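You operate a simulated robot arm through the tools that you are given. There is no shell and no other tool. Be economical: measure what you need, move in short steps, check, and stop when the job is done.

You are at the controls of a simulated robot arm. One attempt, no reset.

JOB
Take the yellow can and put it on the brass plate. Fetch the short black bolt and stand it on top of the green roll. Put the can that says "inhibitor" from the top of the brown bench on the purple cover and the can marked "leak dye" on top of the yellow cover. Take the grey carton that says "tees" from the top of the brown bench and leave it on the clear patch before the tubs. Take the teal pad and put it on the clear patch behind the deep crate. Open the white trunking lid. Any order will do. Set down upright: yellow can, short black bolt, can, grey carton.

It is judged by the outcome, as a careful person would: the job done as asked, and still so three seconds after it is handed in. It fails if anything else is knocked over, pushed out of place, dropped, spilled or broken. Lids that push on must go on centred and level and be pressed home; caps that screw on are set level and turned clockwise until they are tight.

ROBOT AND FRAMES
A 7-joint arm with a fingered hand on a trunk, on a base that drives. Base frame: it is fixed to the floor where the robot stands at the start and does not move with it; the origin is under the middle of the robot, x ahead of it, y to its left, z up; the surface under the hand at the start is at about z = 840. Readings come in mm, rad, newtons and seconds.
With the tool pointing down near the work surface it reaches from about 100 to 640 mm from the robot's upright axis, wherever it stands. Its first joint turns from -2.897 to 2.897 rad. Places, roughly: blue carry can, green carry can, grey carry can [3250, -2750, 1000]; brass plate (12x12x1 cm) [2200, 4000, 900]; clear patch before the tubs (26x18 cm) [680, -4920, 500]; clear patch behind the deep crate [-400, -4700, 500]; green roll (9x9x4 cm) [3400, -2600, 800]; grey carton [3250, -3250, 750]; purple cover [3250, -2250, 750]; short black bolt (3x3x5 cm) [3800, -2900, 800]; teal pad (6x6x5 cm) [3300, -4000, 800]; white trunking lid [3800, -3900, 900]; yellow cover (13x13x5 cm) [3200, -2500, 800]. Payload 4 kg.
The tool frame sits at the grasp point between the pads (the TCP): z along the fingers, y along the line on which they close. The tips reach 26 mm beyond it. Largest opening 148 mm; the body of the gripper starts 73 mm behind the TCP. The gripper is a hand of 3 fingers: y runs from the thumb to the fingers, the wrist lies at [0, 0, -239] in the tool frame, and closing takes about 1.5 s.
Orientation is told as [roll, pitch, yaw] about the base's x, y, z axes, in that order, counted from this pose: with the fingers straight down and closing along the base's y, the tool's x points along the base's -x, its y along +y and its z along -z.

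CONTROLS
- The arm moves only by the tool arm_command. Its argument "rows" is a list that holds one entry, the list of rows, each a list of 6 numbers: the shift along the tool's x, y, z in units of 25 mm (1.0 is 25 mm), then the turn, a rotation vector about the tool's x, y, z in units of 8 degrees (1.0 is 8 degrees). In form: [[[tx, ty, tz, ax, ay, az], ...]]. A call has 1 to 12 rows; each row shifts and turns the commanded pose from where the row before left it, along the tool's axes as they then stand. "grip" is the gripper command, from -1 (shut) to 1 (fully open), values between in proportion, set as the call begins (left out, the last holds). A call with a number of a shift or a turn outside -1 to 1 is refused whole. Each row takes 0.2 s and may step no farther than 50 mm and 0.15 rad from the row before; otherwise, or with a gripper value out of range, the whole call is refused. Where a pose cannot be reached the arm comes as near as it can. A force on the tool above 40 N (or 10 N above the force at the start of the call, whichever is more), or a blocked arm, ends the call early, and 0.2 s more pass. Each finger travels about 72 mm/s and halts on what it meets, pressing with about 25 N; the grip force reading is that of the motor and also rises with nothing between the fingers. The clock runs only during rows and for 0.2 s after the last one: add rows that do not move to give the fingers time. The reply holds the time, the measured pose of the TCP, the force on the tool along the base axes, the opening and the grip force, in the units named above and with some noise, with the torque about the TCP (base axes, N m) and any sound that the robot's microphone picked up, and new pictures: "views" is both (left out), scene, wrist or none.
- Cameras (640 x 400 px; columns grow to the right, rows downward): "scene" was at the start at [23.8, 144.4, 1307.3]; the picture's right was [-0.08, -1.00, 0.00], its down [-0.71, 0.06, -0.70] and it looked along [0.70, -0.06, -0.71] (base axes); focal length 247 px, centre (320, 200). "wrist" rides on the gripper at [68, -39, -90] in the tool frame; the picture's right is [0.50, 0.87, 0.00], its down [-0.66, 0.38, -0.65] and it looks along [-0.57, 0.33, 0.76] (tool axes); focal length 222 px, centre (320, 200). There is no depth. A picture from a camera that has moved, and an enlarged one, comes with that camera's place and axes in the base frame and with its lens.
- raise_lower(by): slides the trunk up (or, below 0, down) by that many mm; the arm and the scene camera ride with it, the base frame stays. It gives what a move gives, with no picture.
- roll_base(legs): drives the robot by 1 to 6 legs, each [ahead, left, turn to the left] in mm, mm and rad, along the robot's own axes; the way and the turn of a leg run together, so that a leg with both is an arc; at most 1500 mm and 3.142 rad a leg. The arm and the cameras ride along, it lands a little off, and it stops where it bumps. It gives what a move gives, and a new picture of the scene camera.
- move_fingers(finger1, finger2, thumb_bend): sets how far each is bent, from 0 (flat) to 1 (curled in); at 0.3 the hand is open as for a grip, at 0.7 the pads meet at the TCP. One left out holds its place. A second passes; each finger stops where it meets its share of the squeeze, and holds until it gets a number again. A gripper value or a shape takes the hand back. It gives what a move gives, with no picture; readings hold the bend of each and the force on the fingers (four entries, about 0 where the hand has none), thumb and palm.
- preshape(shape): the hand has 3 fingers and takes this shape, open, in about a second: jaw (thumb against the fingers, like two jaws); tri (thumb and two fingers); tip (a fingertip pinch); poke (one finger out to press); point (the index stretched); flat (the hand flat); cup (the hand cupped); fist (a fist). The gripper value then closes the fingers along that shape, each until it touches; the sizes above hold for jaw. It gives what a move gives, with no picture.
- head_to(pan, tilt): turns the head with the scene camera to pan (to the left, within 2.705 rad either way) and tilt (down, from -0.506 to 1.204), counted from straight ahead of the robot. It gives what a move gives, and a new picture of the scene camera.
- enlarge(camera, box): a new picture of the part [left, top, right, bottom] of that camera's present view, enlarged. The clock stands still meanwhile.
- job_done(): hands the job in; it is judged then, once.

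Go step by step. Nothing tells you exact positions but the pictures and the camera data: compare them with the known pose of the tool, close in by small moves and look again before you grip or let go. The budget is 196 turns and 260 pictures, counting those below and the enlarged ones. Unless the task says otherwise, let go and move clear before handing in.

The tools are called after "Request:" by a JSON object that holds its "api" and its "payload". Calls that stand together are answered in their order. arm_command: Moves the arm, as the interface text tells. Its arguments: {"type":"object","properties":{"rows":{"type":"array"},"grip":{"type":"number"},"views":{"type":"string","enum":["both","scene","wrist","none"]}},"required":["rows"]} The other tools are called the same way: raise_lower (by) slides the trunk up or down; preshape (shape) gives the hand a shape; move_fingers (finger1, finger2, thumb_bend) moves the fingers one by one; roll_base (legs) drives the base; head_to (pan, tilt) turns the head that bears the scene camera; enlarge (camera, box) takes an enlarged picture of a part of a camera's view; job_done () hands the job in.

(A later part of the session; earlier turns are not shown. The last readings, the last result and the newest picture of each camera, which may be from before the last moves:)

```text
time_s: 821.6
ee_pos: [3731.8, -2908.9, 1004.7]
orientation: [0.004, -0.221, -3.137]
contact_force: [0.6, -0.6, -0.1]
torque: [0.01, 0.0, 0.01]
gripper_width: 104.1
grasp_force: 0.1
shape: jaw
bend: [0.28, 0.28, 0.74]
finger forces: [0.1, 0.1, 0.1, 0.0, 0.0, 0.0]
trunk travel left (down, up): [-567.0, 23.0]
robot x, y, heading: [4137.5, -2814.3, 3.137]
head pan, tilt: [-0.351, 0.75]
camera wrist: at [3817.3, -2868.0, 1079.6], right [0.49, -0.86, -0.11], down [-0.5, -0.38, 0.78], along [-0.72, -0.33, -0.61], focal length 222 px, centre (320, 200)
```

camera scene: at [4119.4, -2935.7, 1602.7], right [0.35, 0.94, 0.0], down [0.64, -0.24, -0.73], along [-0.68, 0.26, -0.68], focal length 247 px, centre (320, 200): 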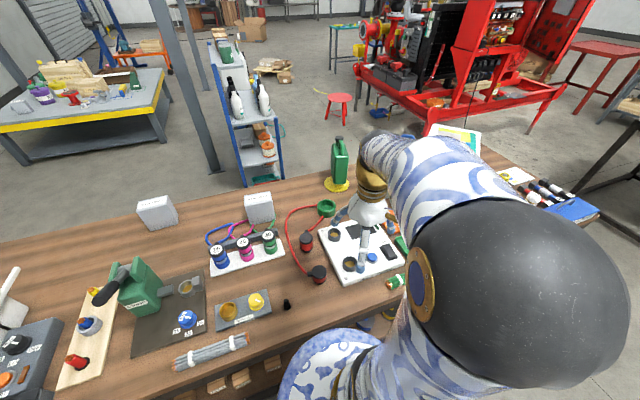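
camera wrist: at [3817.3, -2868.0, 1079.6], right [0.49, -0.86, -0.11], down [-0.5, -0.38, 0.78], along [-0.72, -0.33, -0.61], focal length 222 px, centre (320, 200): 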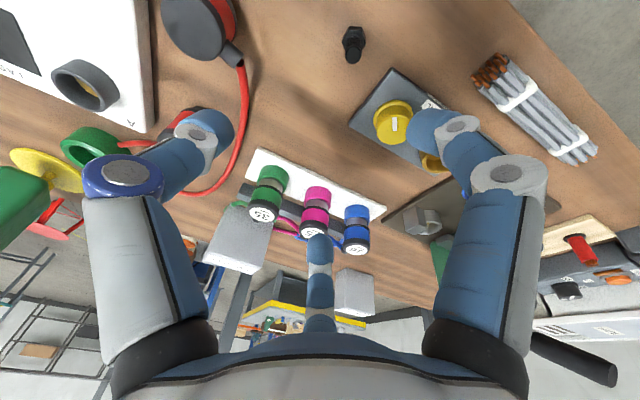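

Bolt at (3751, -2911). Narrow the opening and descend to z≈885 above it.

Request:
{"api": "arm_command", "payload": {"rows": [[[0.35, 0.02, 0.91, 0, 0, 0], [0.35, 0.02, 0.91, 0, 0, 0], [0.35, 0.02, 0.91, 0, 0, 0], [0.35, 0.02, 0.91, 0, 0, 0], [0.35, 0.02, 0.91, 0, 0, 0], [0, 0, 0, 0, 0, 0]]], "grip": -0.06, "views": "wrist"}}

```text
time_s: 823.0
ee_pos: [3749.8, -2908.6, 886.3]
orientation: [0.005, -0.219, -3.138]
contact_force: [0.2, -0.1, -0.7]
torque: [-0.03, -0.02, 0.02]
gripper_width: 70.1
grasp_force: 0.0
shape: jaw
bend: [0.38, 0.38, 0.7]
finger forces: [0.0, 0.0, 0.0, 0.0, 0.1, 0.0]
trunk travel left (down, up): [-567.0, 23.0]
robot x, y, heading: [4136.5, -2813.1, 3.134]
head pan, tilt: [-0.351, 0.75]
camera wrist: at [3834.9, -2869.8, 960.6], right [0.49, -0.86, -0.11], down [-0.5, -0.38, 0.78], along [-0.72, -0.33, -0.61], focal length 222 px, centre (320, 200)
```

wrist: 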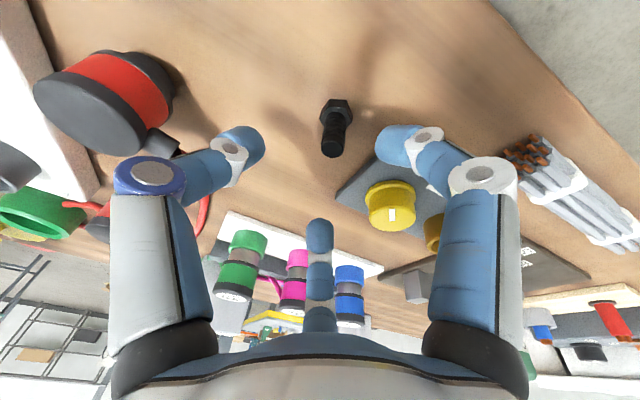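

Request:
{"api": "arm_command", "payload": {"rows": [[[0.28, 0.04, 0.82, 0, 0, 0], [0.28, 0.04, 0.82, 0, 0, 0], [0, 0, 0, 0, 0, 0]]], "views": "none"}}

Request:
{"api": "arm_command", "payload": {"rows": [[[0, 0, 0, 0, 0, 0], [0, 0, 0, 0, 0, 0], [0, 0, 0, 0, 0, 0], [0, 0, 0, 0, 0, 0], [0, 0, 0, 0, 0, 0], [0, 0, 0, 0, 0, 0]]], "grip": -1, "views": "wrist"}}

```text
time_s: 823.8
ee_pos: [3753.7, -2912.9, 843.9]
orientation: [0.003, -0.221, -3.137]
contact_force: [0.3, 0.0, -0.5]
torque: [-0.01, -0.01, -0.01]
gripper_width: 69.9
grasp_force: 0.1
shape: jaw
bend: [0.38, 0.38, 0.7]
finger forces: [0.0, 0.0, 0.0, 0.0, 0.1, 0.0]
trunk travel left (down, up): [-567.0, 23.0]
robot x, y, heading: [4136.8, -2816.2, 3.136]
head pan, tilt: [-0.351, 0.75]
```

```text
time_s: 825.2
ee_pos: [3753.1, -2913.4, 843.8]
orientation: [0.005, -0.22, -3.139]
contact_force: [0.3, 0.4, 0.0]
torque: [0.02, 0.01, -0.02]
gripper_width: 10.7
grasp_force: 25.2
shape: jaw
bend: [0.73, 0.72, 0.7]
finger forces: [21.8, 21.7, 0.0, 0.0, 22.0, 0.0]
trunk travel left (down, up): [-567.0, 23.0]
robot x, y, heading: [4135.1, -2811.2, 3.136]
head pan, tilt: [-0.351, 0.75]
camera wrist: at [3838.6, -2872.6, 918.0], right [0.49, -0.86, -0.11], down [-0.5, -0.38, 0.78], along [-0.72, -0.33, -0.61], focal length 222 px, centre (320, 200)
```

wrist: 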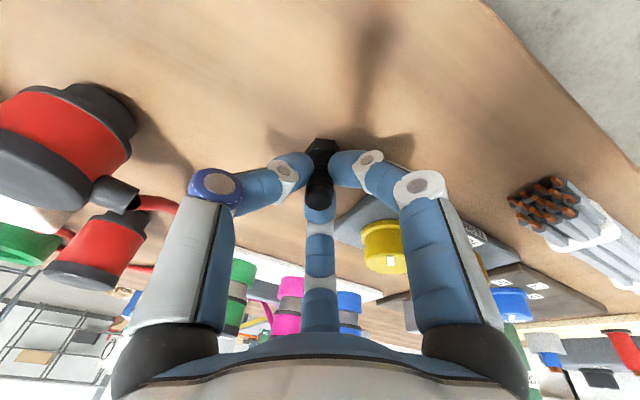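

Bolt gripped firmly. Lift it 155 mm and reposition the base toward the roll.

Request:
{"api": "arm_command", "payload": {"rows": [[[-0.19, 0, -0.87, 0, 0, 0], [-0.19, 0, -0.87, 0, 0, 0], [-0.19, 0, -0.87, 0, 0, 0], [-0.19, 0, -0.87, 0, 0, 0], [-0.19, 0, -0.87, 0, 0, 0], [-0.19, 0, -0.87, 0, 0, 0], [-0.19, 0, -0.87, 0, 0, 0], [0, 0, 0, 0, 0, 0]]], "views": "none"}}

Request:
{"api": "roll_base", "payload": {"legs": [[0, -175, 0.006], [42, 0, 0]]}}

```text
time_s: 827.0
ee_pos: [3755.3, -2914.4, 998.6]
orientation: [0.003, -0.221, -3.138]
contact_force: [0.7, -0.4, -0.5]
torque: [0.0, -0.01, 0.01]
gripper_width: 10.6
grasp_force: 25.1
shape: jaw
bend: [0.73, 0.72, 0.7]
finger forces: [21.8, 21.8, 0.1, 0.0, 22.2, 0.0]
trunk travel left (down, up): [-567.0, 23.0]
robot x, y, heading: [4138.4, -2815.4, 3.135]
head pan, tilt: [-0.351, 0.75]
```

```text
time_s: 829.0
ee_pos: [3714.6, -2738.7, 998.3]
orientation: [0.003, -0.218, -3.133]
contact_force: [-0.5, -0.3, -1.1]
torque: [0.02, 0.0, -0.01]
gripper_width: 10.3
grasp_force: 25.2
shape: jaw
bend: [0.73, 0.72, 0.7]
finger forces: [21.8, 21.7, 0.0, 0.0, 22.1, 0.1]
trunk travel left (down, up): [-567.0, 23.0]
robot x, y, heading: [4090.7, -2634.5, 3.142]
head pan, tilt: [-0.351, 0.75]
camera scene: at [4077.7, -2758.2, 1602.7], right [0.35, 0.94, 0.0], down [0.64, -0.24, -0.73], along [-0.69, 0.25, -0.68], focal length 247 px, centre (320, 200)
```

scene: 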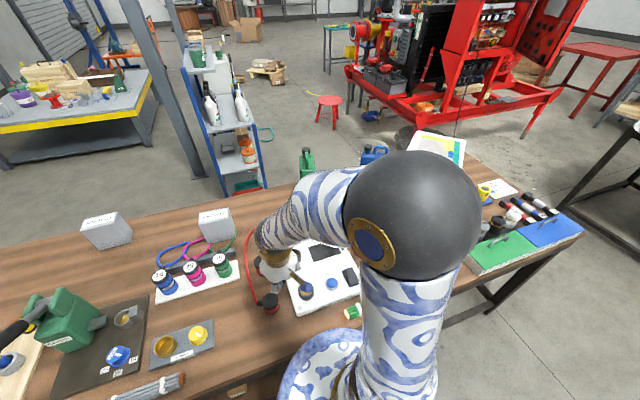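

Request:
{"api": "arm_command", "payload": {"rows": [[[-0.95, -0.333, 0.2025, 0, 0, 0], [-0.95, -0.333, 0.2025, 0, 0, 0], [-0.95, -0.333, 0.2025, 0, 0, 0], [-0.95, -0.333, 0.2025, 0, 0, 0], [-0.95, -0.333, 0.2025, 0, 0, 0], [-0.95, -0.333, 0.2025, 0, 0, 0], [-0.95, -0.333, 0.2025, 0, 0, 0], [-0.95, -0.333, 0.2025, 0, 0, 0], [-0.95, -0.333, 0.2025, 0, 0, 0], [-0.95, -0.333, 0.2025, 0, 0, 0], [-0.95, -0.333, 0.2025, 0, 0, 0], [0, 0, 0, 0, 0, 0]]], "views": "wrist"}}

```text
time_s: 831.6
ee_pos: [3445.1, -2647.9, 1002.4]
orientation: [0.003, -0.22, -3.133]
contact_force: [0.0, -0.4, 0.2]
torque: [0.03, -0.03, 0.0]
gripper_width: 10.5
grasp_force: 25.0
shape: jaw
bend: [0.73, 0.72, 0.7]
finger forces: [21.8, 21.7, 0.1, 0.0, 22.3, 0.0]
trunk travel left (down, up): [-567.0, 23.0]
robot x, y, heading: [4094.5, -2633.0, 3.141]
head pan, tilt: [-0.351, 0.75]
camera wrist: at [3529.0, -2606.5, 1076.6], right [0.5, -0.86, -0.11], down [-0.49, -0.38, 0.78], along [-0.71, -0.34, -0.61], focal length 222 px, centre (320, 200)
```

wrist: 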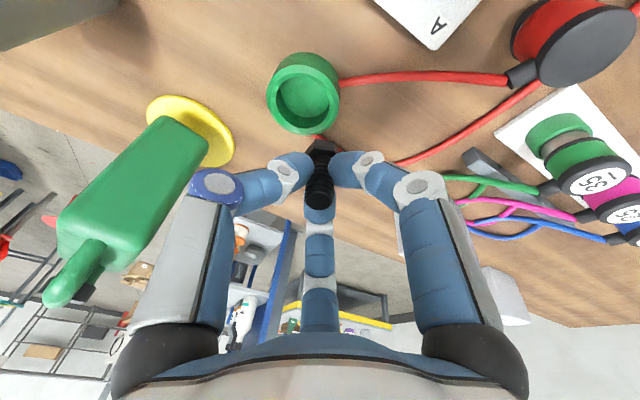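

Ring centre ≈ (3400, -2633). Move over it and lower to just above the rim.

Request:
{"api": "arm_command", "payload": {"rows": [[[-0.88, -0.3, 0.19, 0, 0, 0], [-0.88, -0.3, 0.19, 0, 0, 0], [0.2, 0, 0.94, 0, 0, 0], [0.2, 0, 0.94, 0, 0, 0], [0.2, 0, 0.94, 0, 0, 0], [0.2, 0, 0.94, 0, 0, 0], [0, 0, 0, 0, 0, 0]]], "views": "wrist"}}

```text
time_s: 833.2
ee_pos: [3399.1, -2634.4, 905.0]
orientation: [0.003, -0.221, -3.133]
contact_force: [0.0, -0.5, -0.6]
torque: [0.0, -0.02, -0.04]
gripper_width: 10.7
grasp_force: 24.6
shape: jaw
bend: [0.73, 0.72, 0.7]
finger forces: [21.9, 21.5, 0.0, 0.0, 22.3, 0.0]
trunk travel left (down, up): [-567.0, 23.0]
robot x, y, heading: [4092.8, -2634.7, 3.137]
head pan, tilt: [-0.351, 0.75]
camera wrist: at [3483.7, -2594.2, 978.8], right [0.5, -0.86, -0.11], down [-0.49, -0.38, 0.78], along [-0.71, -0.34, -0.61], focal length 222 px, centre (320, 200)
```

wrist: 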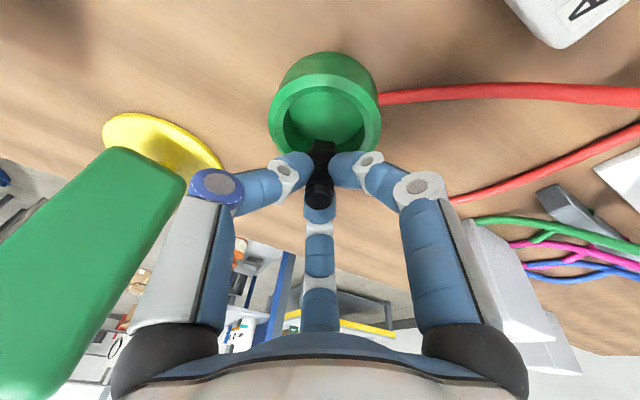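

Request:
{"api": "arm_command", "payload": {"rows": [[[0.12, -0.2, 0, 0, 0, 0], [0.125, 0, 0.58, 0, 0, 0], [0, 0, 0, 0, 0, 0]]], "views": "none"}}

Request:
{"api": "arm_command", "payload": {"rows": [[[0.04, 0, 0.2, 0, 0, 0], [0.03, 0, 0.14, 0, 0, 0], [0, 0, 0, 0, 0, 0]]], "views": "none"}}

```text
time_s: 834.0
ee_pos: [3401.7, -2630.7, 889.7]
orientation: [0.002, -0.22, -3.134]
contact_force: [0.4, 0.1, -0.1]
torque: [0.02, -0.01, -0.01]
gripper_width: 10.6
grasp_force: 25.1
shape: jaw
bend: [0.73, 0.72, 0.7]
finger forces: [21.8, 21.6, 0.0, 0.0, 22.2, 0.0]
trunk travel left (down, up): [-567.0, 23.0]
robot x, y, heading: [4091.7, -2637.8, 3.14]
head pan, tilt: [-0.351, 0.75]
```

```text
time_s: 834.8
ee_pos: [3401.1, -2628.9, 882.0]
orientation: [0.004, -0.22, -3.134]
contact_force: [-0.3, -0.2, -0.6]
torque: [-0.01, 0.01, 0.01]
gripper_width: 10.8
grasp_force: 25.1
shape: jaw
bend: [0.73, 0.72, 0.7]
finger forces: [21.8, 21.6, 0.0, 0.0, 22.2, 0.0]
trunk travel left (down, up): [-567.0, 23.0]
robot x, y, heading: [4091.9, -2635.5, 3.139]
head pan, tilt: [-0.351, 0.75]
```

Request:
{"api": "arm_command", "payload": {"rows": [[[0.03, 0, 0.15, 0, 0, 0], [0.03, 0, 0.1, 0, 0, 0], [0, 0, 0, 0, 0, 0]]], "views": "wrist"}}

```text
time_s: 835.6
ee_pos: [3400.7, -2629.7, 874.9]
orientation: [0.002, -0.217, -3.131]
contact_force: [0.4, -0.6, 0.2]
torque: [0.04, 0.0, -0.02]
gripper_width: 10.6
grasp_force: 24.8
shape: jaw
bend: [0.73, 0.72, 0.7]
finger forces: [21.9, 21.5, 0.0, 0.0, 22.2, 0.1]
trunk travel left (down, up): [-567.0, 23.0]
robot x, y, heading: [4096.2, -2632.5, 3.139]
head pan, tilt: [-0.351, 0.75]
camera wrist: at [3486.4, -2589.3, 949.3], right [0.5, -0.86, -0.11], down [-0.49, -0.38, 0.78], along [-0.71, -0.34, -0.61], focal length 222 px, centre (320, 200)
```

wrist: 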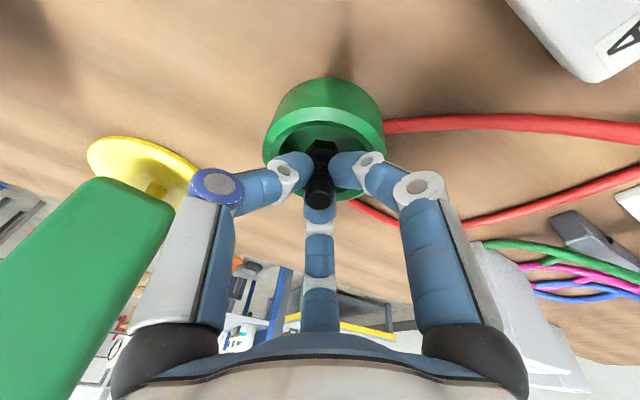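

Centred; the bolt is entering the recess. Continue down in small steps.

Request:
{"api": "arm_command", "payload": {"rows": [[[0.03, 0, 0.12, 0, 0, 0], [0.03, 0, 0.12, 0, 0, 0], [0, 0, 0, 0, 0, 0]]], "views": "none"}}

Request:
{"api": "arm_command", "payload": {"rows": [[[0.02, 0, 0.08, 0, 0, 0], [0.02, 0, 0.08, 0, 0, 0], [0, 0, 0, 0, 0, 0]]], "views": "none"}}

```text
time_s: 836.4
ee_pos: [3402.1, -2630.5, 870.3]
orientation: [0.004, -0.221, -3.132]
contact_force: [1.0, -0.2, -0.4]
torque: [-0.01, -0.01, -0.02]
gripper_width: 10.4
grasp_force: 24.9
shape: jaw
bend: [0.73, 0.72, 0.7]
finger forces: [21.8, 21.6, 0.0, 0.0, 22.2, 0.1]
trunk travel left (down, up): [-567.0, 23.0]
robot x, y, heading: [4086.4, -2633.1, 3.137]
head pan, tilt: [-0.351, 0.75]
```

```text
time_s: 837.2
ee_pos: [3401.4, -2629.3, 863.4]
orientation: [0.004, -0.22, -3.132]
contact_force: [0.6, 0.0, -0.7]
torque: [-0.01, 0.01, -0.01]
gripper_width: 10.8
grasp_force: 24.9
shape: jaw
bend: [0.73, 0.72, 0.7]
finger forces: [21.7, 21.6, 0.1, 0.1, 22.2, 0.0]
trunk travel left (down, up): [-567.0, 23.0]
robot x, y, heading: [4091.9, -2638.6, 3.139]
head pan, tilt: [-0.351, 0.75]
```

Request:
{"api": "arm_command", "payload": {"rows": [[[0.02, 0, 0.08, 0, 0, 0], [0.02, 0, 0.08, 0, 0, 0], [0, 0, 0, 0, 0, 0]]], "views": "wrist"}}

```text
time_s: 838.0
ee_pos: [3402.7, -2629.8, 859.7]
orientation: [0.004, -0.22, -3.133]
contact_force: [0.2, -0.9, -1.7]
torque: [-0.02, 0.0, -0.02]
gripper_width: 10.6
grasp_force: 25.0
shape: jaw
bend: [0.73, 0.72, 0.7]
finger forces: [21.8, 21.7, 0.1, 0.0, 22.2, 0.0]
trunk travel left (down, up): [-567.0, 23.0]
robot x, y, heading: [4090.6, -2635.1, 3.142]
head pan, tilt: [-0.351, 0.75]
camera wrist: at [3486.7, -2588.9, 934.2], right [0.5, -0.86, -0.11], down [-0.49, -0.38, 0.78], along [-0.71, -0.34, -0.61], focal length 222 px, centre (320, 200)
```

wrist: 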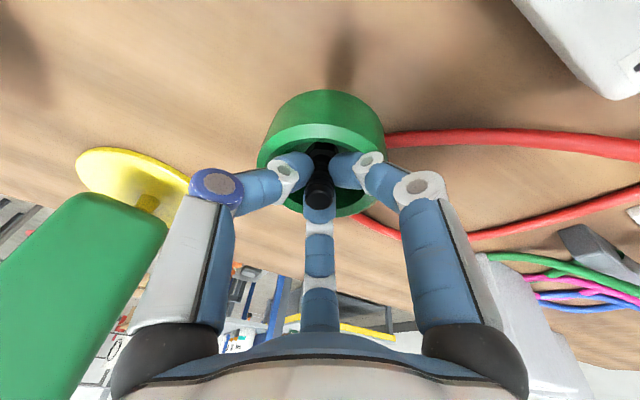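

Request:
{"api": "arm_command", "payload": {"rows": [[[0.02, 0, 0.08, 0, 0, 0], [0.02, 0, 0.06, 0, 0, 0], [0, 0, 0, 0, 0, 0]]], "views": "none"}}

```text
time_s: 838.8
ee_pos: [3402.1, -2629.4, 855.5]
orientation: [0.005, -0.221, -3.133]
contact_force: [-1.1, -0.5, 4.1]
torque: [-0.08, -0.03, -0.02]
gripper_width: 10.6
grasp_force: 25.3
shape: jaw
bend: [0.73, 0.72, 0.7]
finger forces: [26.9, 22.9, 0.0, 0.1, 23.1, 0.0]
trunk travel left (down, up): [-567.0, 23.0]
robot x, y, heading: [4094.3, -2639.5, 3.146]
head pan, tilt: [-0.351, 0.75]
```

Request:
{"api": "arm_command", "payload": {"rows": [[[0.01, 0, 0.05, 0, 0, 0], [0, 0, 0, 0, 0, 0]]], "views": "none"}}

Request:
{"api": "enlarge", "payload": {"camera": "wrist", "box": [240, 80, 400, 240]}}

```text
time_s: 839.4
ee_pos: [3402.9, -2629.5, 856.2]
orientation: [0.004, -0.221, -3.132]
contact_force: [-0.8, -0.3, 3.8]
torque: [-0.1, -0.07, -0.03]
gripper_width: 10.6
grasp_force: 25.3
shape: jaw
bend: [0.73, 0.72, 0.7]
finger forces: [27.3, 23.6, 0.0, 0.1, 23.4, 0.1]
trunk travel left (down, up): [-567.0, 23.0]
robot x, y, heading: [4099.2, -2635.0, 3.142]
head pan, tilt: [-0.351, 0.75]
```

```text
2.50 times, centred on (320, 160) of wrist
camera zoom: at [3487.9, -2588.8, 929.6], right [0.5, -0.86, -0.11], down [-0.49, -0.38, 0.78], along [-0.71, -0.34, -0.61], focal length 555 px, centre (320, 300)
```

zoom: 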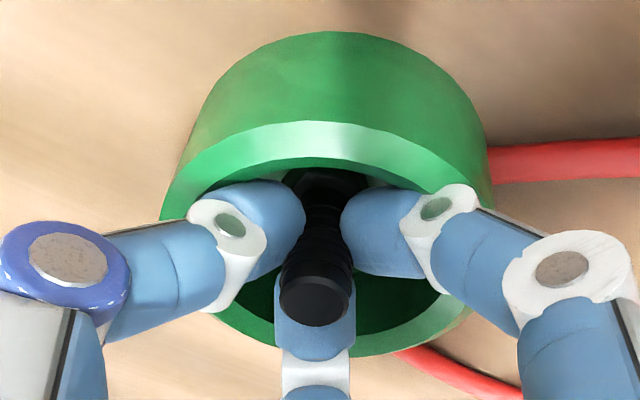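

The bolt appears to be on the recess floor (≈811). Open just slightly within the ring and check.

Request:
{"api": "arm_command", "payload": {"rows": [[[0, 0, 0, 0, 0, 0], [0, 0, 0, 0, 0, 0], [0, 0, 0, 0, 0, 0], [0, 0, 0, 0, 0, 0]]], "grip": -0.62, "views": "none"}}

Request:
{"api": "enlarge", "payload": {"camera": "wrist", "box": [240, 80, 400, 240]}}

```text
time_s: 840.4
ee_pos: [3401.5, -2629.1, 855.6]
orientation: [0.002, -0.219, -3.132]
contact_force: [-0.3, -0.9, 3.4]
torque: [-0.06, -0.08, -0.03]
gripper_width: 26.8
grasp_force: 0.2
shape: jaw
bend: [0.76, 0.75, 0.69]
finger forces: [4.5, 0.1, 0.1, 0.1, 2.6, 0.0]
trunk travel left (down, up): [-567.0, 23.0]
robot x, y, heading: [4094.4, -2637.1, 3.142]
head pan, tilt: [-0.351, 0.75]
```

```text
2.50 times, centred on (320, 160) of wrist
camera zoom: at [3487.7, -2589.0, 929.8], right [0.5, -0.86, -0.11], down [-0.49, -0.38, 0.78], along [-0.71, -0.34, -0.61], focal length 555 px, centre (320, 300)
```

zoom: 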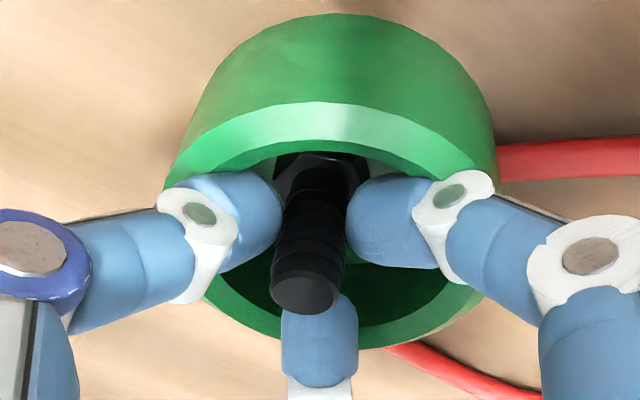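

The bolt stands upright inside. Fingers lightly touch the rim, so I narrow a touch and rise straight up.

Request:
{"api": "arm_command", "payload": {"rows": [[[0, 0, 0, 0, 0, 0], [0, 0, 0, 0, 0, 0]]], "grip": -0.72, "views": "none"}}

```text
time_s: 841.0
ee_pos: [3403.1, -2628.6, 853.9]
orientation: [0.003, -0.216, -3.133]
contact_force: [0.1, 0.0, 0.2]
torque: [-0.01, 0.03, 0.02]
gripper_width: 11.8
grasp_force: 24.7
shape: jaw
bend: [0.76, 0.7, 0.72]
finger forces: [0.0, 0.0, 0.1, 0.0, 0.0, 0.1]
trunk travel left (down, up): [-567.0, 23.0]
robot x, y, heading: [4094.3, -2640.1, 3.139]
head pan, tilt: [-0.351, 0.75]
```

Request:
{"api": "arm_command", "payload": {"rows": [[[0, 0, 0, 0, 0, 0], [0, 0, 0, 0, 0, 0], [-0.02, 0, -0.12, 0, 0, 0], [0, 0, 0, 0, 0, 0]]], "grip": -0.64, "views": "none"}}

Request:
{"api": "enlarge", "payload": {"camera": "wrist", "box": [240, 80, 400, 240]}}

```text
time_s: 842.0
ee_pos: [3402.5, -2630.4, 857.8]
orientation: [0.003, -0.22, -3.133]
contact_force: [0.3, 0.4, 0.5]
torque: [-0.02, 0.02, -0.02]
gripper_width: 26.4
grasp_force: 0.1
shape: jaw
bend: [0.75, 0.75, 0.7]
finger forces: [0.2, 0.1, 0.0, 0.0, 0.1, 0.1]
trunk travel left (down, up): [-567.0, 23.0]
robot x, y, heading: [4091.1, -2636.9, 3.143]
head pan, tilt: [-0.351, 0.75]
```

```text
2.50 times, centred on (320, 160) of wrist
camera zoom: at [3487.4, -2588.9, 932.9], right [0.5, -0.86, -0.11], down [-0.49, -0.38, 0.78], along [-0.71, -0.34, -0.61], focal length 555 px, centre (320, 300)
```

zoom: 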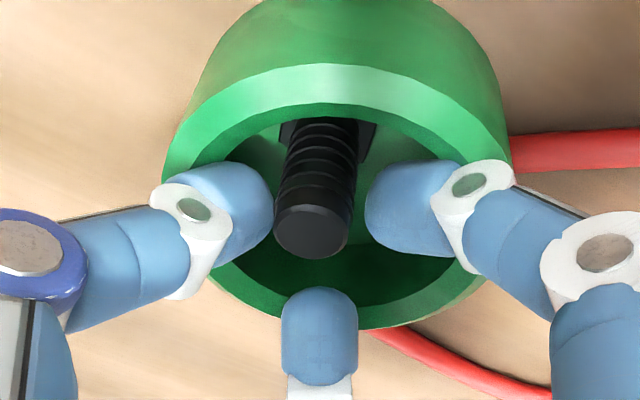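

Fingers are free of both. Rise vertically.

Request:
{"api": "arm_command", "payload": {"rows": [[[-0.08, 0, -0.39, 0, 0, 0], [-0.08, 0, -0.39, 0, 0, 0], [-0.08, 0, -0.39, 0, 0, 0], [-0.1, 0, -0.49, 0, 0, 0], [-0.2, 0, -0.94, 0, 0, 0], [-0.2, 0, -0.94, 0, 0, 0], [-0.2, 0, -0.94, 0, 0, 0], [0, 0, 0, 0, 0, 0]]], "views": "wrist"}}

```text
time_s: 843.8
ee_pos: [3404.7, -2629.0, 974.5]
orientation: [0.004, -0.219, -3.131]
contact_force: [-0.1, 0.4, -0.3]
torque: [-0.01, -0.02, -0.01]
gripper_width: 26.3
grasp_force: 0.1
shape: jaw
bend: [0.75, 0.75, 0.7]
finger forces: [0.0, 0.0, 0.0, 0.2, 0.0, 0.0]
trunk travel left (down, up): [-567.0, 23.0]
robot x, y, heading: [4093.3, -2637.2, 3.139]
head pan, tilt: [-0.351, 0.75]
camera wrist: at [3488.9, -2587.9, 1047.5], right [0.5, -0.86, -0.11], down [-0.49, -0.38, 0.78], along [-0.71, -0.34, -0.61], focal length 222 px, centre (320, 200)
```

wrist: 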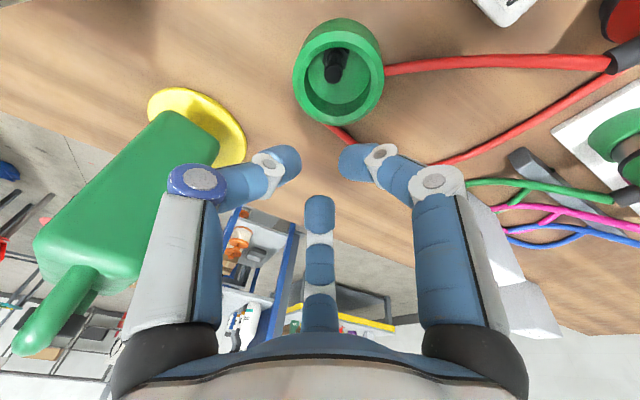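

The bolt stands upright in the roll. Now withdraw and drive to the trunking's front (east) side.

Request:
{"api": "arm_command", "payload": {"rows": [[[0.2, 0, -0.9, 0, 0, 0], [0.2, 0, -0.9, 0, 0, 0], [0.97, 0, -0.65, 0, 0, 0], [0.97, 0, -0.65, 0, 0, 0], [0.97, 0, -0.65, 0, 0, 0], [0.97, 0, -0.65, 0, 0, 0], [0.97, 0, -0.65, 0, 0, 0], [0.97, 0, -0.65, 0, 0, 0], [0.97, 0, -0.65, 0, 0, 0], [0.97, 0, -0.65, 0, 0, 0], [0.97, 0, -0.65, 0, 0, 0], [0.97, 0, -0.65, 0, 0, 0]]], "views": "none"}}

Request:
{"api": "roll_base", "payload": {"legs": [[-60, 0, 0], [0, 1130, 0]]}}

Request:
{"api": "head_to", "payload": {"pan": -0.05, "tilt": 0.9}}

```text
time_s: 846.4
ee_pos: [3696.3, -2626.4, 1121.4]
orientation: [0.004, -0.219, -3.132]
contact_force: [0.3, -0.6, 0.0]
torque: [0.04, 0.01, 0.01]
gripper_width: 26.6
grasp_force: 0.0
shape: jaw
bend: [0.75, 0.75, 0.7]
finger forces: [0.0, 0.1, 0.1, 0.0, 0.0, 0.0]
trunk travel left (down, up): [-567.0, 23.0]
robot x, y, heading: [4094.9, -2637.1, 3.14]
head pan, tilt: [-0.351, 0.75]
```

```text
time_s: 852.6
ee_pos: [3752.6, -3744.1, 1120.5]
orientation: [0.001, -0.22, -3.134]
contact_force: [-0.4, 0.1, -0.1]
torque: [0.0, -0.01, 0.03]
gripper_width: 26.6
grasp_force: 0.1
shape: jaw
bend: [0.75, 0.75, 0.7]
finger forces: [0.0, 0.0, 0.0, 0.0, 0.0, 0.1]
trunk travel left (down, up): [-567.0, 23.0]
robot x, y, heading: [4151.3, -3756.5, 3.141]
head pan, tilt: [-0.351, 0.75]
camera scene: at [4136.4, -3877.2, 1602.7], right [0.35, 0.94, 0.0], down [0.64, -0.24, -0.73], along [-0.69, 0.25, -0.68], focal length 247 px, centre (320, 200)
```

scene: 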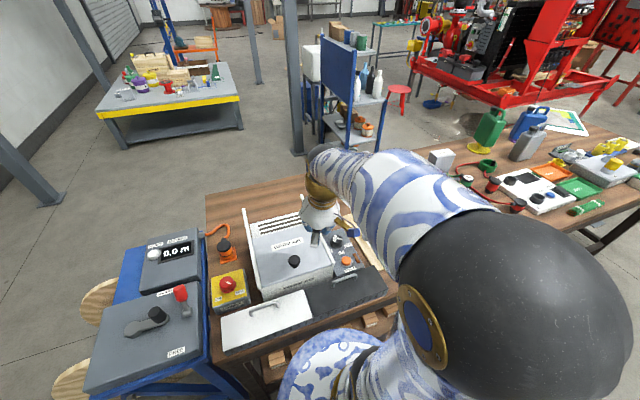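

```text
time_s: 853.5
ee_pos: [3752.0, -3744.6, 1121.5]
orientation: [0.003, -0.22, -3.132]
contact_force: [-1.0, 0.4, 0.1]
torque: [-0.01, 0.02, 0.0]
gripper_width: 26.6
grasp_force: 0.1
shape: jaw
bend: [0.75, 0.75, 0.7]
finger forces: [0.0, 0.1, 0.0, 0.0, 0.1, 0.1]
trunk travel left (down, up): [-567.0, 23.0]
robot x, y, heading: [4150.6, -3754.9, 3.145]
head pan, tilt: [-0.051, 0.901]
camera scene: at [4138.7, -3901.6, 1590.8], right [0.05, 1.0, 0.0], down [0.78, -0.04, -0.62], along [-0.62, 0.03, -0.78], focal length 247 px, centre (320, 200)
```

scene: 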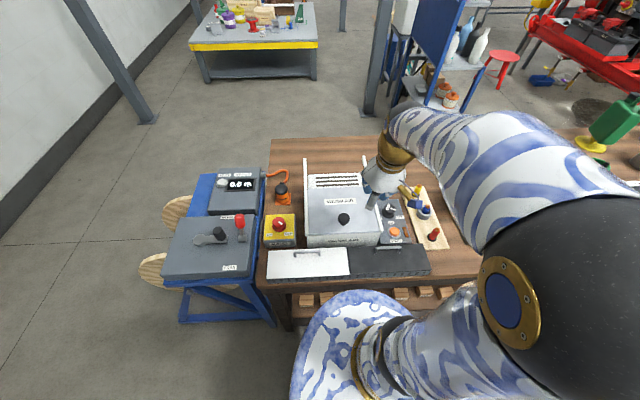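

The white trunking lid is the flat white cover with a bar handle at the bench's east edge (≈3792, -3928), not the warm-air box. Enlarge it.

Request:
{"api": "enlarge", "payload": {"camera": "scene", "box": [250, 200, 450, 300]}}

Request:
{"api": "enlarge", "payload": {"camera": "wrist", "box": [0, 0, 640, 400]}}

```text
3.20 times, centred on (350, 250) of scene
camera zoom: at [4138.7, -3901.6, 1590.8], right [0.05, 1.0, 0.0], down [0.78, -0.04, -0.62], along [-0.62, 0.03, -0.78], focal length 790 px, centre (224, 40)
```

zoom: 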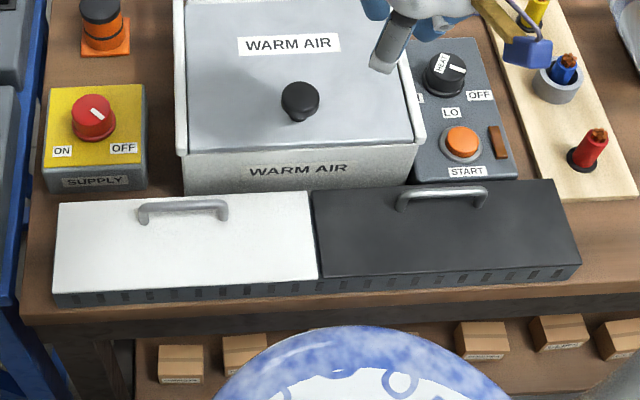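

```text
1.00 times, centred on (320, 200) of wrist (not enlarged: the box is as wide or as high as the picture)
camera zoom: at [3837.3, -3703.6, 1195.3], right [0.5, -0.86, -0.11], down [-0.49, -0.38, 0.78], along [-0.71, -0.34, -0.61], focal length 222 px, centre (320, 200)
```

zoom: 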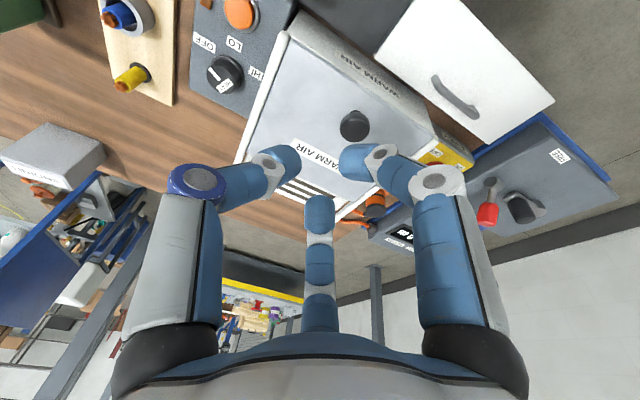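

The trunking has two lids hinged at the near (east) edge with bar handles at the far side. I'll pinch the white lid's handle and swing it up toward me, so I back the base off first and turn the hand 30°.

Request:
{"api": "roll_base", "payload": {"legs": [[-290, 120, 0]]}}

Request:
{"api": "arm_command", "payload": {"rows": [[[0, 0, 0, 0, 0, -0.94], [0, 0, 0, 0, 0, -0.94], [0, 0, 0, 0, 0, -0.94], [0, 0, 0, 0, 0, -0.94], [0, 0, 0, 0, 0, 0]]], "grip": 0.3, "views": "none"}}

```text
time_s: 855.5
ee_pos: [4040.2, -3861.9, 1121.5]
orientation: [0.002, -0.221, -3.135]
contact_force: [0.4, 0.0, 0.0]
torque: [0.01, -0.02, 0.02]
gripper_width: 26.3
grasp_force: 0.0
shape: jaw
bend: [0.75, 0.75, 0.7]
finger forces: [0.0, 0.0, 0.1, 0.0, 0.1, 0.0]
trunk travel left (down, up): [-567.0, 23.0]
robot x, y, heading: [4436.6, -3873.2, 3.139]
head pan, tilt: [-0.051, 0.901]
camera scene: at [4425.5, -4020.8, 1590.8], right [0.05, 1.0, 0.0], down [0.78, -0.04, -0.62], along [-0.62, 0.03, -0.78], focal length 247 px, centre (320, 200)
```

scene: 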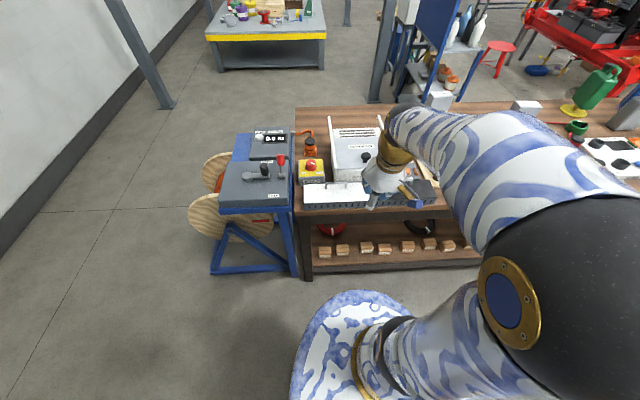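

```text
time_s: 856.7
ee_pos: [4039.4, -3861.7, 1121.2]
orientation: [-0.11, -0.191, -2.596]
contact_force: [0.9, -0.4, -0.3]
torque: [-0.03, -0.02, -0.01]
gripper_width: 95.7
grasp_force: 0.0
shape: jaw
bend: [0.3, 0.3, 0.7]
finger forces: [0.1, 0.0, 0.0, 0.0, 0.0, 0.0]
trunk travel left (down, up): [-567.0, 23.0]
robot x, y, heading: [4433.6, -3870.9, 3.138]
head pan, tilt: [-0.051, 0.901]
```

Request:
{"api": "arm_command", "payload": {"rows": [[[-0.884, -0.224, 0.927, 0, 0, 0], [-0.884, -0.224, 0.927, 0, 0, 0], [-0.884, -0.224, 0.927, 0, 0, 0], [-0.884, -0.224, 0.927, 0, 0, 0], [-0.884, -0.224, 0.927, 0, 0, 0], [-0.884, -0.224, 0.927, 0, 0, 0], [-0.884, -0.224, 0.927, 0, 0, 0], [-0.884, -0.224, 0.927, 0, 0, 0], [-0.884, -0.224, 0.927, 0, 0, 0], [-0.884, -0.224, 0.927, 0, 0, 0], [0, 0, 0, 0, 0, 0]]], "views": "wrist"}}

```text
time_s: 859.1
ee_pos: [3775.4, -3927.2, 942.9]
orientation: [-0.107, -0.188, -2.599]
contact_force: [0.1, 0.9, 0.6]
torque: [0.0, -0.03, -0.03]
gripper_width: 95.9
grasp_force: 0.1
shape: jaw
bend: [0.3, 0.3, 0.7]
finger forces: [0.0, 0.0, 0.0, 0.0, 0.1, 0.1]
trunk travel left (down, up): [-567.0, 23.0]
robot x, y, heading: [4439.5, -3872.4, 3.138]
head pan, tilt: [-0.051, 0.901]
camera wrist: at [3832.0, -3858.8, 1023.5], right [0.85, -0.49, -0.19], down [-0.22, -0.66, 0.72], along [-0.48, -0.57, -0.67], focal length 222 px, centre (320, 200)
```

wrist: 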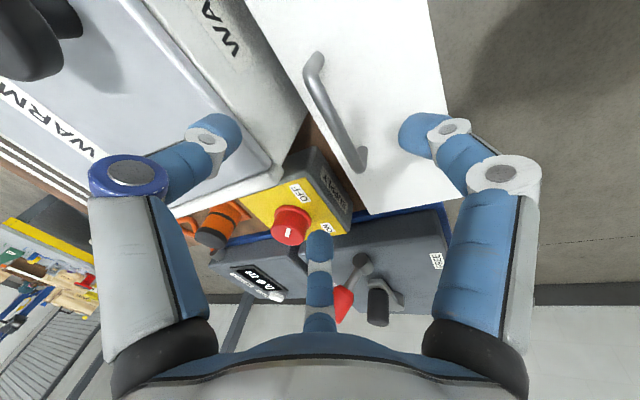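

Descending vertically would bring the fingers against the warm-air box; tilting the hand to ~35° gives clearance. Tilt, narrow the opening, and lower to 905.

Request:
{"api": "arm_command", "payload": {"rows": [[[0, 0, 0, 0.483, -0.837, 0], [0, 0, 0, 0.483, -0.837, 0], [0, 0, 0, 0.483, -0.837, 0], [0, 0, 0, 0, 0, 0], [0.46, 0.17, 0.59, 0, 0, 0], [0.46, 0.17, 0.59, 0, 0, 0], [0, 0, 0, 0, 0, 0]]], "grip": -0.4, "views": "wrist"}}

```text
time_s: 860.7
ee_pos: [3777.9, -3921.9, 904.9]
orientation: [-0.344, -0.533, -2.515]
contact_force: [0.9, 0.3, 0.1]
torque: [-0.02, 0.02, 0.01]
gripper_width: 44.8
grasp_force: 0.0
shape: jaw
bend: [0.77, 0.77, 0.7]
finger forces: [0.0, 0.0, 0.1, 0.1, 0.0, 0.1]
trunk travel left (down, up): [-567.0, 23.0]
robot x, y, heading: [4437.6, -3870.6, 3.138]
head pan, tilt: [-0.051, 0.901]
camera wrist: at [3860.7, -3853.5, 955.1], right [0.71, -0.49, -0.5], down [0.08, -0.65, 0.75], along [-0.7, -0.57, -0.42], focal length 222 px, centre (320, 200)
```

wrist: 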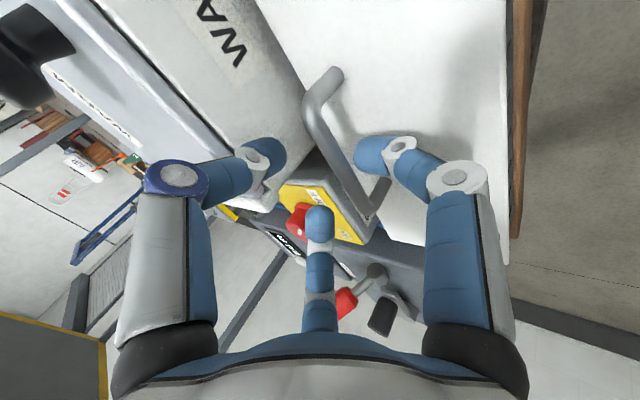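

The bar lies between the fingers. Lower 25 mm and close on it.

Request:
{"api": "arm_command", "payload": {"rows": [[[0.27, 0.18, 0.39, 0, 0, 0], [0.26, 0.18, 0.39, 0, 0, 0], [0, 0, 0, 0, 0, 0]]], "views": "none"}}

Request:
{"api": "arm_command", "payload": {"rows": [[[0, 0, 0, 0, 0, 0], [0, 0, 0, 0, 0, 0], [0, 0, 0, 0, 0, 0], [0, 0, 0, 0, 0, 0], [0, 0, 0, 0, 0, 0]]], "grip": -1, "views": "wrist"}}

```text
time_s: 861.5
ee_pos: [3779.3, -3924.4, 881.0]
orientation: [-0.344, -0.536, -2.514]
contact_force: [3.2, -0.1, 18.0]
torque: [-0.01, -0.62, -0.01]
gripper_width: 42.6
grasp_force: 0.1
shape: jaw
bend: [0.79, 0.77, 0.7]
finger forces: [18.4, 0.1, 0.1, 0.0, 0.0, 0.1]
trunk travel left (down, up): [-567.0, 23.0]
robot x, y, heading: [4439.3, -3870.1, 3.138]
head pan, tilt: [-0.051, 0.901]
```

```text
time_s: 862.7
ee_pos: [3778.0, -3922.5, 879.2]
orientation: [-0.344, -0.534, -2.515]
contact_force: [-11.5, 3.9, 7.6]
torque: [0.09, 0.0, 0.08]
gripper_width: 7.9
grasp_force: 24.5
shape: jaw
bend: [0.78, 0.7, 0.72]
finger forces: [0.1, 3.2, 0.0, 0.0, 7.5, 0.0]
trunk travel left (down, up): [-567.0, 23.0]
robot x, y, heading: [4438.1, -3872.5, 3.134]
head pan, tilt: [-0.051, 0.901]
camera wrist: at [3861.8, -3854.3, 930.4], right [0.71, -0.49, -0.5], down [0.08, -0.65, 0.75], along [-0.7, -0.57, -0.42], focal length 222 px, centre (320, 200)
```

wrist: 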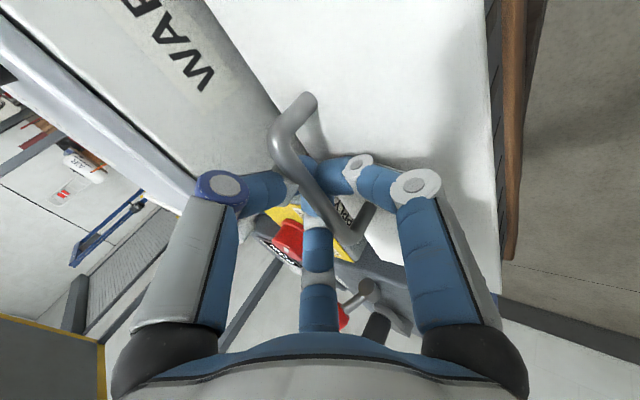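

The fingertips have closed under the bar, hooking it. Now swing along the lid's arc about the near edge: first 30°.

Request:
{"api": "arm_command", "payload": {"rows": [[[-0.028, -0.016, -0.32, 0.375, -0.65, 0], [-0.028, -0.016, -0.32, 0.375, -0.65, 0], [-0.028, -0.016, -0.32, 0.375, -0.65, 0], [-0.028, -0.016, -0.32, 0.375, -0.65, 0], [0, 0, 0, 0, 0, 0]]], "views": "wrist"}}

```text
time_s: 863.9
ee_pos: [3797.9, -3924.6, 905.0]
orientation: [-0.711, -0.85, -2.276]
contact_force: [-15.9, 0.9, 17.7]
torque: [0.24, -0.03, 0.14]
gripper_width: 7.2
grasp_force: 25.5
shape: jaw
bend: [0.78, 0.7, 0.72]
finger forces: [0.0, 4.5, 0.1, 0.0, 10.2, 0.1]
trunk travel left (down, up): [-567.0, 23.0]
robot x, y, heading: [4433.9, -3873.8, 3.137]
head pan, tilt: [-0.051, 0.901]
camera wrist: at [3894.8, -3854.5, 916.9], right [0.44, -0.5, -0.75], down [0.38, -0.65, 0.66], along [-0.81, -0.57, -0.09], focal length 222 px, centre (320, 200)
```

wrist: 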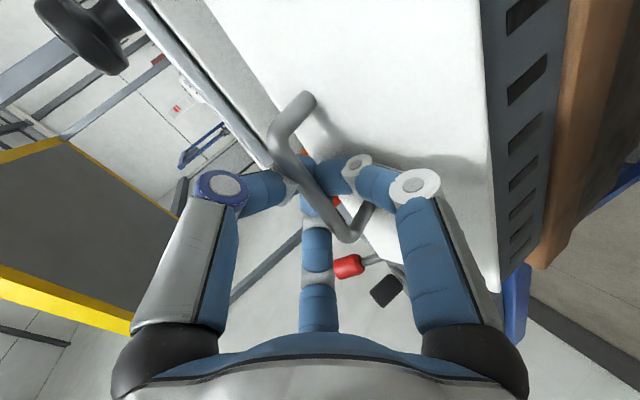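

The lid is rising (~24°). Continue the arc.

Request:
{"api": "arm_command", "payload": {"rows": [[[-0.14, -0.08, -0.28, 0.375, -0.65, 0], [-0.028, -0.016, -0.32, 0.375, -0.65, 0], [-0.028, -0.016, -0.32, 0.375, -0.65, 0], [-0.028, -0.016, -0.32, 0.375, -0.65, 0], [0, 0, 0, 0, 0, 0]]], "views": "none"}}

```text
time_s: 865.1
ee_pos: [3824.0, -3923.6, 920.9]
orientation: [-1.358, -1.04, -1.746]
contact_force: [-3.2, 2.2, 9.0]
torque: [0.1, 0.0, -0.01]
gripper_width: 7.3
grasp_force: 24.4
shape: jaw
bend: [0.78, 0.7, 0.72]
finger forces: [0.1, 2.0, 0.0, 0.1, 4.1, 0.0]
trunk travel left (down, up): [-567.0, 23.0]
robot x, y, heading: [4438.3, -3873.4, 3.136]
head pan, tilt: [-0.051, 0.901]
```

Request:
{"api": "arm_command", "payload": {"rows": [[[-0.028, -0.016, -0.32, 0.375, -0.65, 0], [-0.028, -0.016, -0.32, 0.375, -0.65, 0], [-0.028, -0.016, -0.32, 0.375, -0.65, 0], [0, 0, -0.3, 0, 0, 0], [0, 0, 0, 0, 0, 0]]], "views": "both"}}

```text
time_s: 866.3
ee_pos: [3858.7, -3923.8, 923.8]
orientation: [-1.974, -1.012, -1.213]
contact_force: [2.4, -0.4, 21.4]
torque: [0.22, 0.02, -0.05]
gripper_width: 7.0
grasp_force: 25.2
shape: jaw
bend: [0.78, 0.7, 0.72]
finger forces: [0.0, 3.2, 0.0, 0.0, 6.3, 0.0]
trunk travel left (down, up): [-567.0, 23.0]
robot x, y, heading: [4439.3, -3873.0, 3.138]
head pan, tilt: [-0.051, 0.901]
camera scene: at [4427.4, -4020.5, 1591.0], right [0.05, 1.0, 0.0], down [0.78, -0.04, -0.62], along [-0.62, 0.03, -0.78], focal length 247 px, centre (320, 200)
camera wrist: at [3937.0, -3855.3, 867.2], right [-0.17, -0.5, -0.85], down [0.73, -0.65, 0.24], along [-0.67, -0.57, 0.48], focal length 222 px, centre (320, 200)
```

scene: 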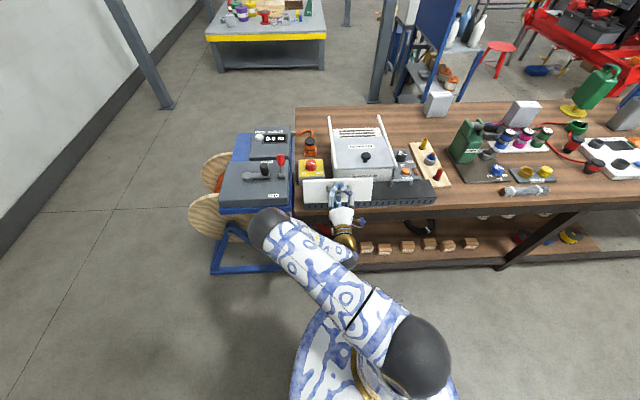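
wrist: 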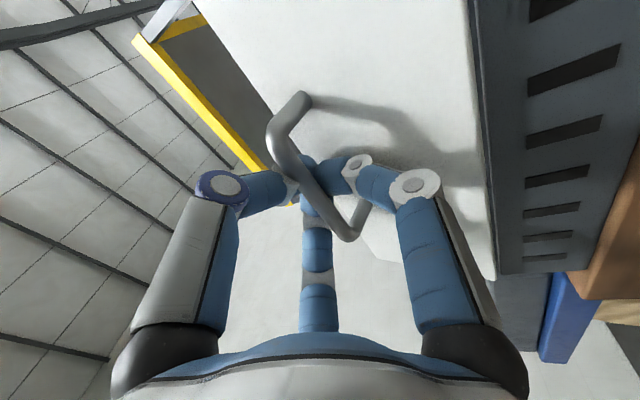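

Nearly vertical. Continue pulling toward me to take it past upright.

Request:
{"api": "arm_command", "payload": {"rows": [[[-0.14, -0.08, -0.3, 0, 0, 0], [0, 0, -0.35, 0, 0, 0], [0, 0, -0.35, 0, 0, 0], [0, 0, -0.35, 0, 0, 0], [0, 0, 0, 0, 0, 0]]], "views": "wrist"}}

```text
time_s: 867.5
ee_pos: [3890.0, -3923.8, 918.7]
orientation: [-1.967, -1.013, -1.219]
contact_force: [-0.2, 0.3, -1.5]
torque: [0.01, 0.0, -0.01]
gripper_width: 6.4
grasp_force: 25.1
shape: jaw
bend: [0.77, 0.7, 0.71]
finger forces: [0.0, 0.1, 0.0, 0.0, 0.0, 0.0]
trunk travel left (down, up): [-567.0, 23.0]
robot x, y, heading: [4435.4, -3873.5, 3.14]
head pan, tilt: [-0.051, 0.901]
camera wrist: at [3969.7, -3855.1, 862.8], right [-0.17, -0.5, -0.85], down [0.72, -0.65, 0.24], along [-0.67, -0.57, 0.48], focal length 222 px, centre (320, 200)
```

wrist: 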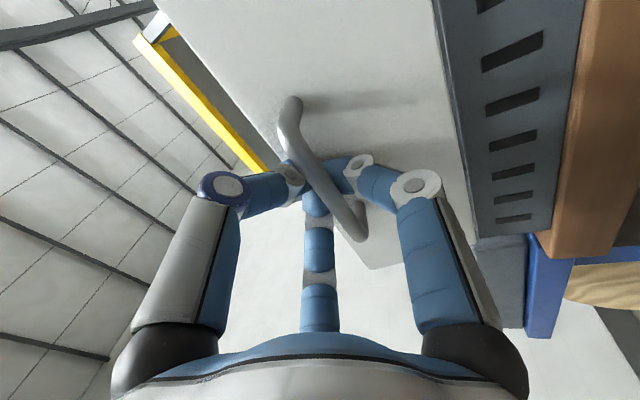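

Request:
{"api": "arm_command", "payload": {"rows": [[[0, 0, -0.35, 0, 0, 0], [0.1, 0.06, -0.35, 0, 0, 0], [0.1, 0.06, -0.35, 0, 0, 0], [0.1, 0.06, -0.35, 0, 0, 0], [0, 0, 0, 0, 0, 0]]], "views": "wrist"}}

```text
time_s: 868.7
ee_pos: [3919.9, -3923.5, 901.4]
orientation: [-1.968, -1.013, -1.221]
contact_force: [-33.7, -2.9, 2.3]
torque: [-0.03, 0.57, 0.1]
gripper_width: 4.6
grasp_force: 25.0
shape: jaw
bend: [0.74, 0.7, 0.71]
finger forces: [35.8, 0.0, 0.0, 0.0, 0.0, 0.0]
trunk travel left (down, up): [-567.0, 23.0]
robot x, y, heading: [4438.8, -3872.7, 3.134]
head pan, tilt: [-0.051, 0.901]
camera wrist: at [3998.6, -3854.8, 845.6], right [-0.17, -0.5, -0.85], down [0.72, -0.65, 0.24], along [-0.67, -0.57, 0.48], focal length 222 px, centre (320, 200)
```

wrist: 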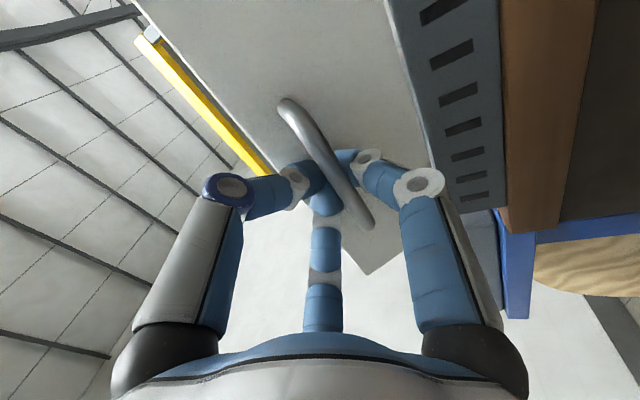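

The lid has reached its stop (~115°). Relax, open the fingers and withdraw.

Request:
{"api": "arm_command", "payload": {"rows": [[[0, 0, 0.25, 0, 0, 0], [0, 0, 0, 0, 0, 0]]], "views": "none"}}

Request:
{"api": "arm_command", "payload": {"rows": [[[0, 0, 0, 0, 0, 0], [0, 0, 0, 0, 0, 0], [0, 0, 0, 0, 0, 0], [0, 0, 0, 0, 0, 0]]], "grip": -0.3, "views": "wrist"}}

```text
time_s: 869.3
ee_pos: [3916.1, -3923.5, 902.7]
orientation: [-1.963, -1.013, -1.223]
contact_force: [-9.1, -2.4, -0.9]
torque: [-0.04, 0.11, 0.0]
gripper_width: 5.2
grasp_force: 24.6
shape: jaw
bend: [0.75, 0.7, 0.71]
finger forces: [0.0, 0.1, 0.1, 0.1, 0.0, 0.0]
trunk travel left (down, up): [-567.0, 23.0]
robot x, y, heading: [4436.9, -3872.5, 3.14]
head pan, tilt: [-0.051, 0.901]
```

```text
time_s: 870.3
ee_pos: [3916.9, -3922.8, 903.1]
orientation: [-1.968, -1.013, -1.217]
contact_force: [1.0, 0.4, -0.1]
torque: [-0.03, 0.01, -0.03]
gripper_width: 51.7
grasp_force: 0.1
shape: jaw
bend: [0.77, 0.77, 0.7]
finger forces: [0.1, 0.1, 0.1, 0.0, 0.2, 0.0]
trunk travel left (down, up): [-567.0, 23.0]
robot x, y, heading: [4438.3, -3873.5, 3.142]
head pan, tilt: [-0.051, 0.901]
camera wrist: at [3995.7, -3854.9, 847.3], right [-0.17, -0.5, -0.85], down [0.72, -0.65, 0.24], along [-0.67, -0.57, 0.48], focal length 222 px, centre (320, 200)
```

wrist: 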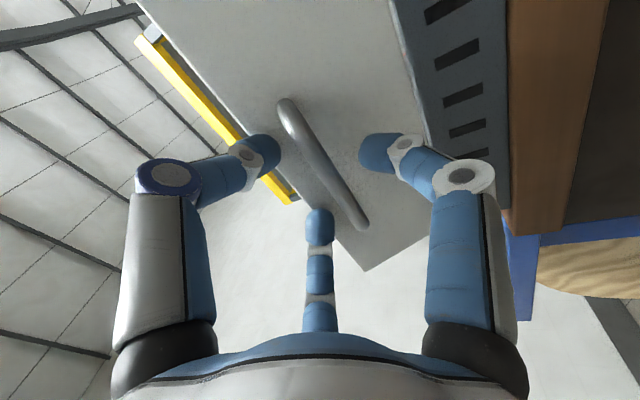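

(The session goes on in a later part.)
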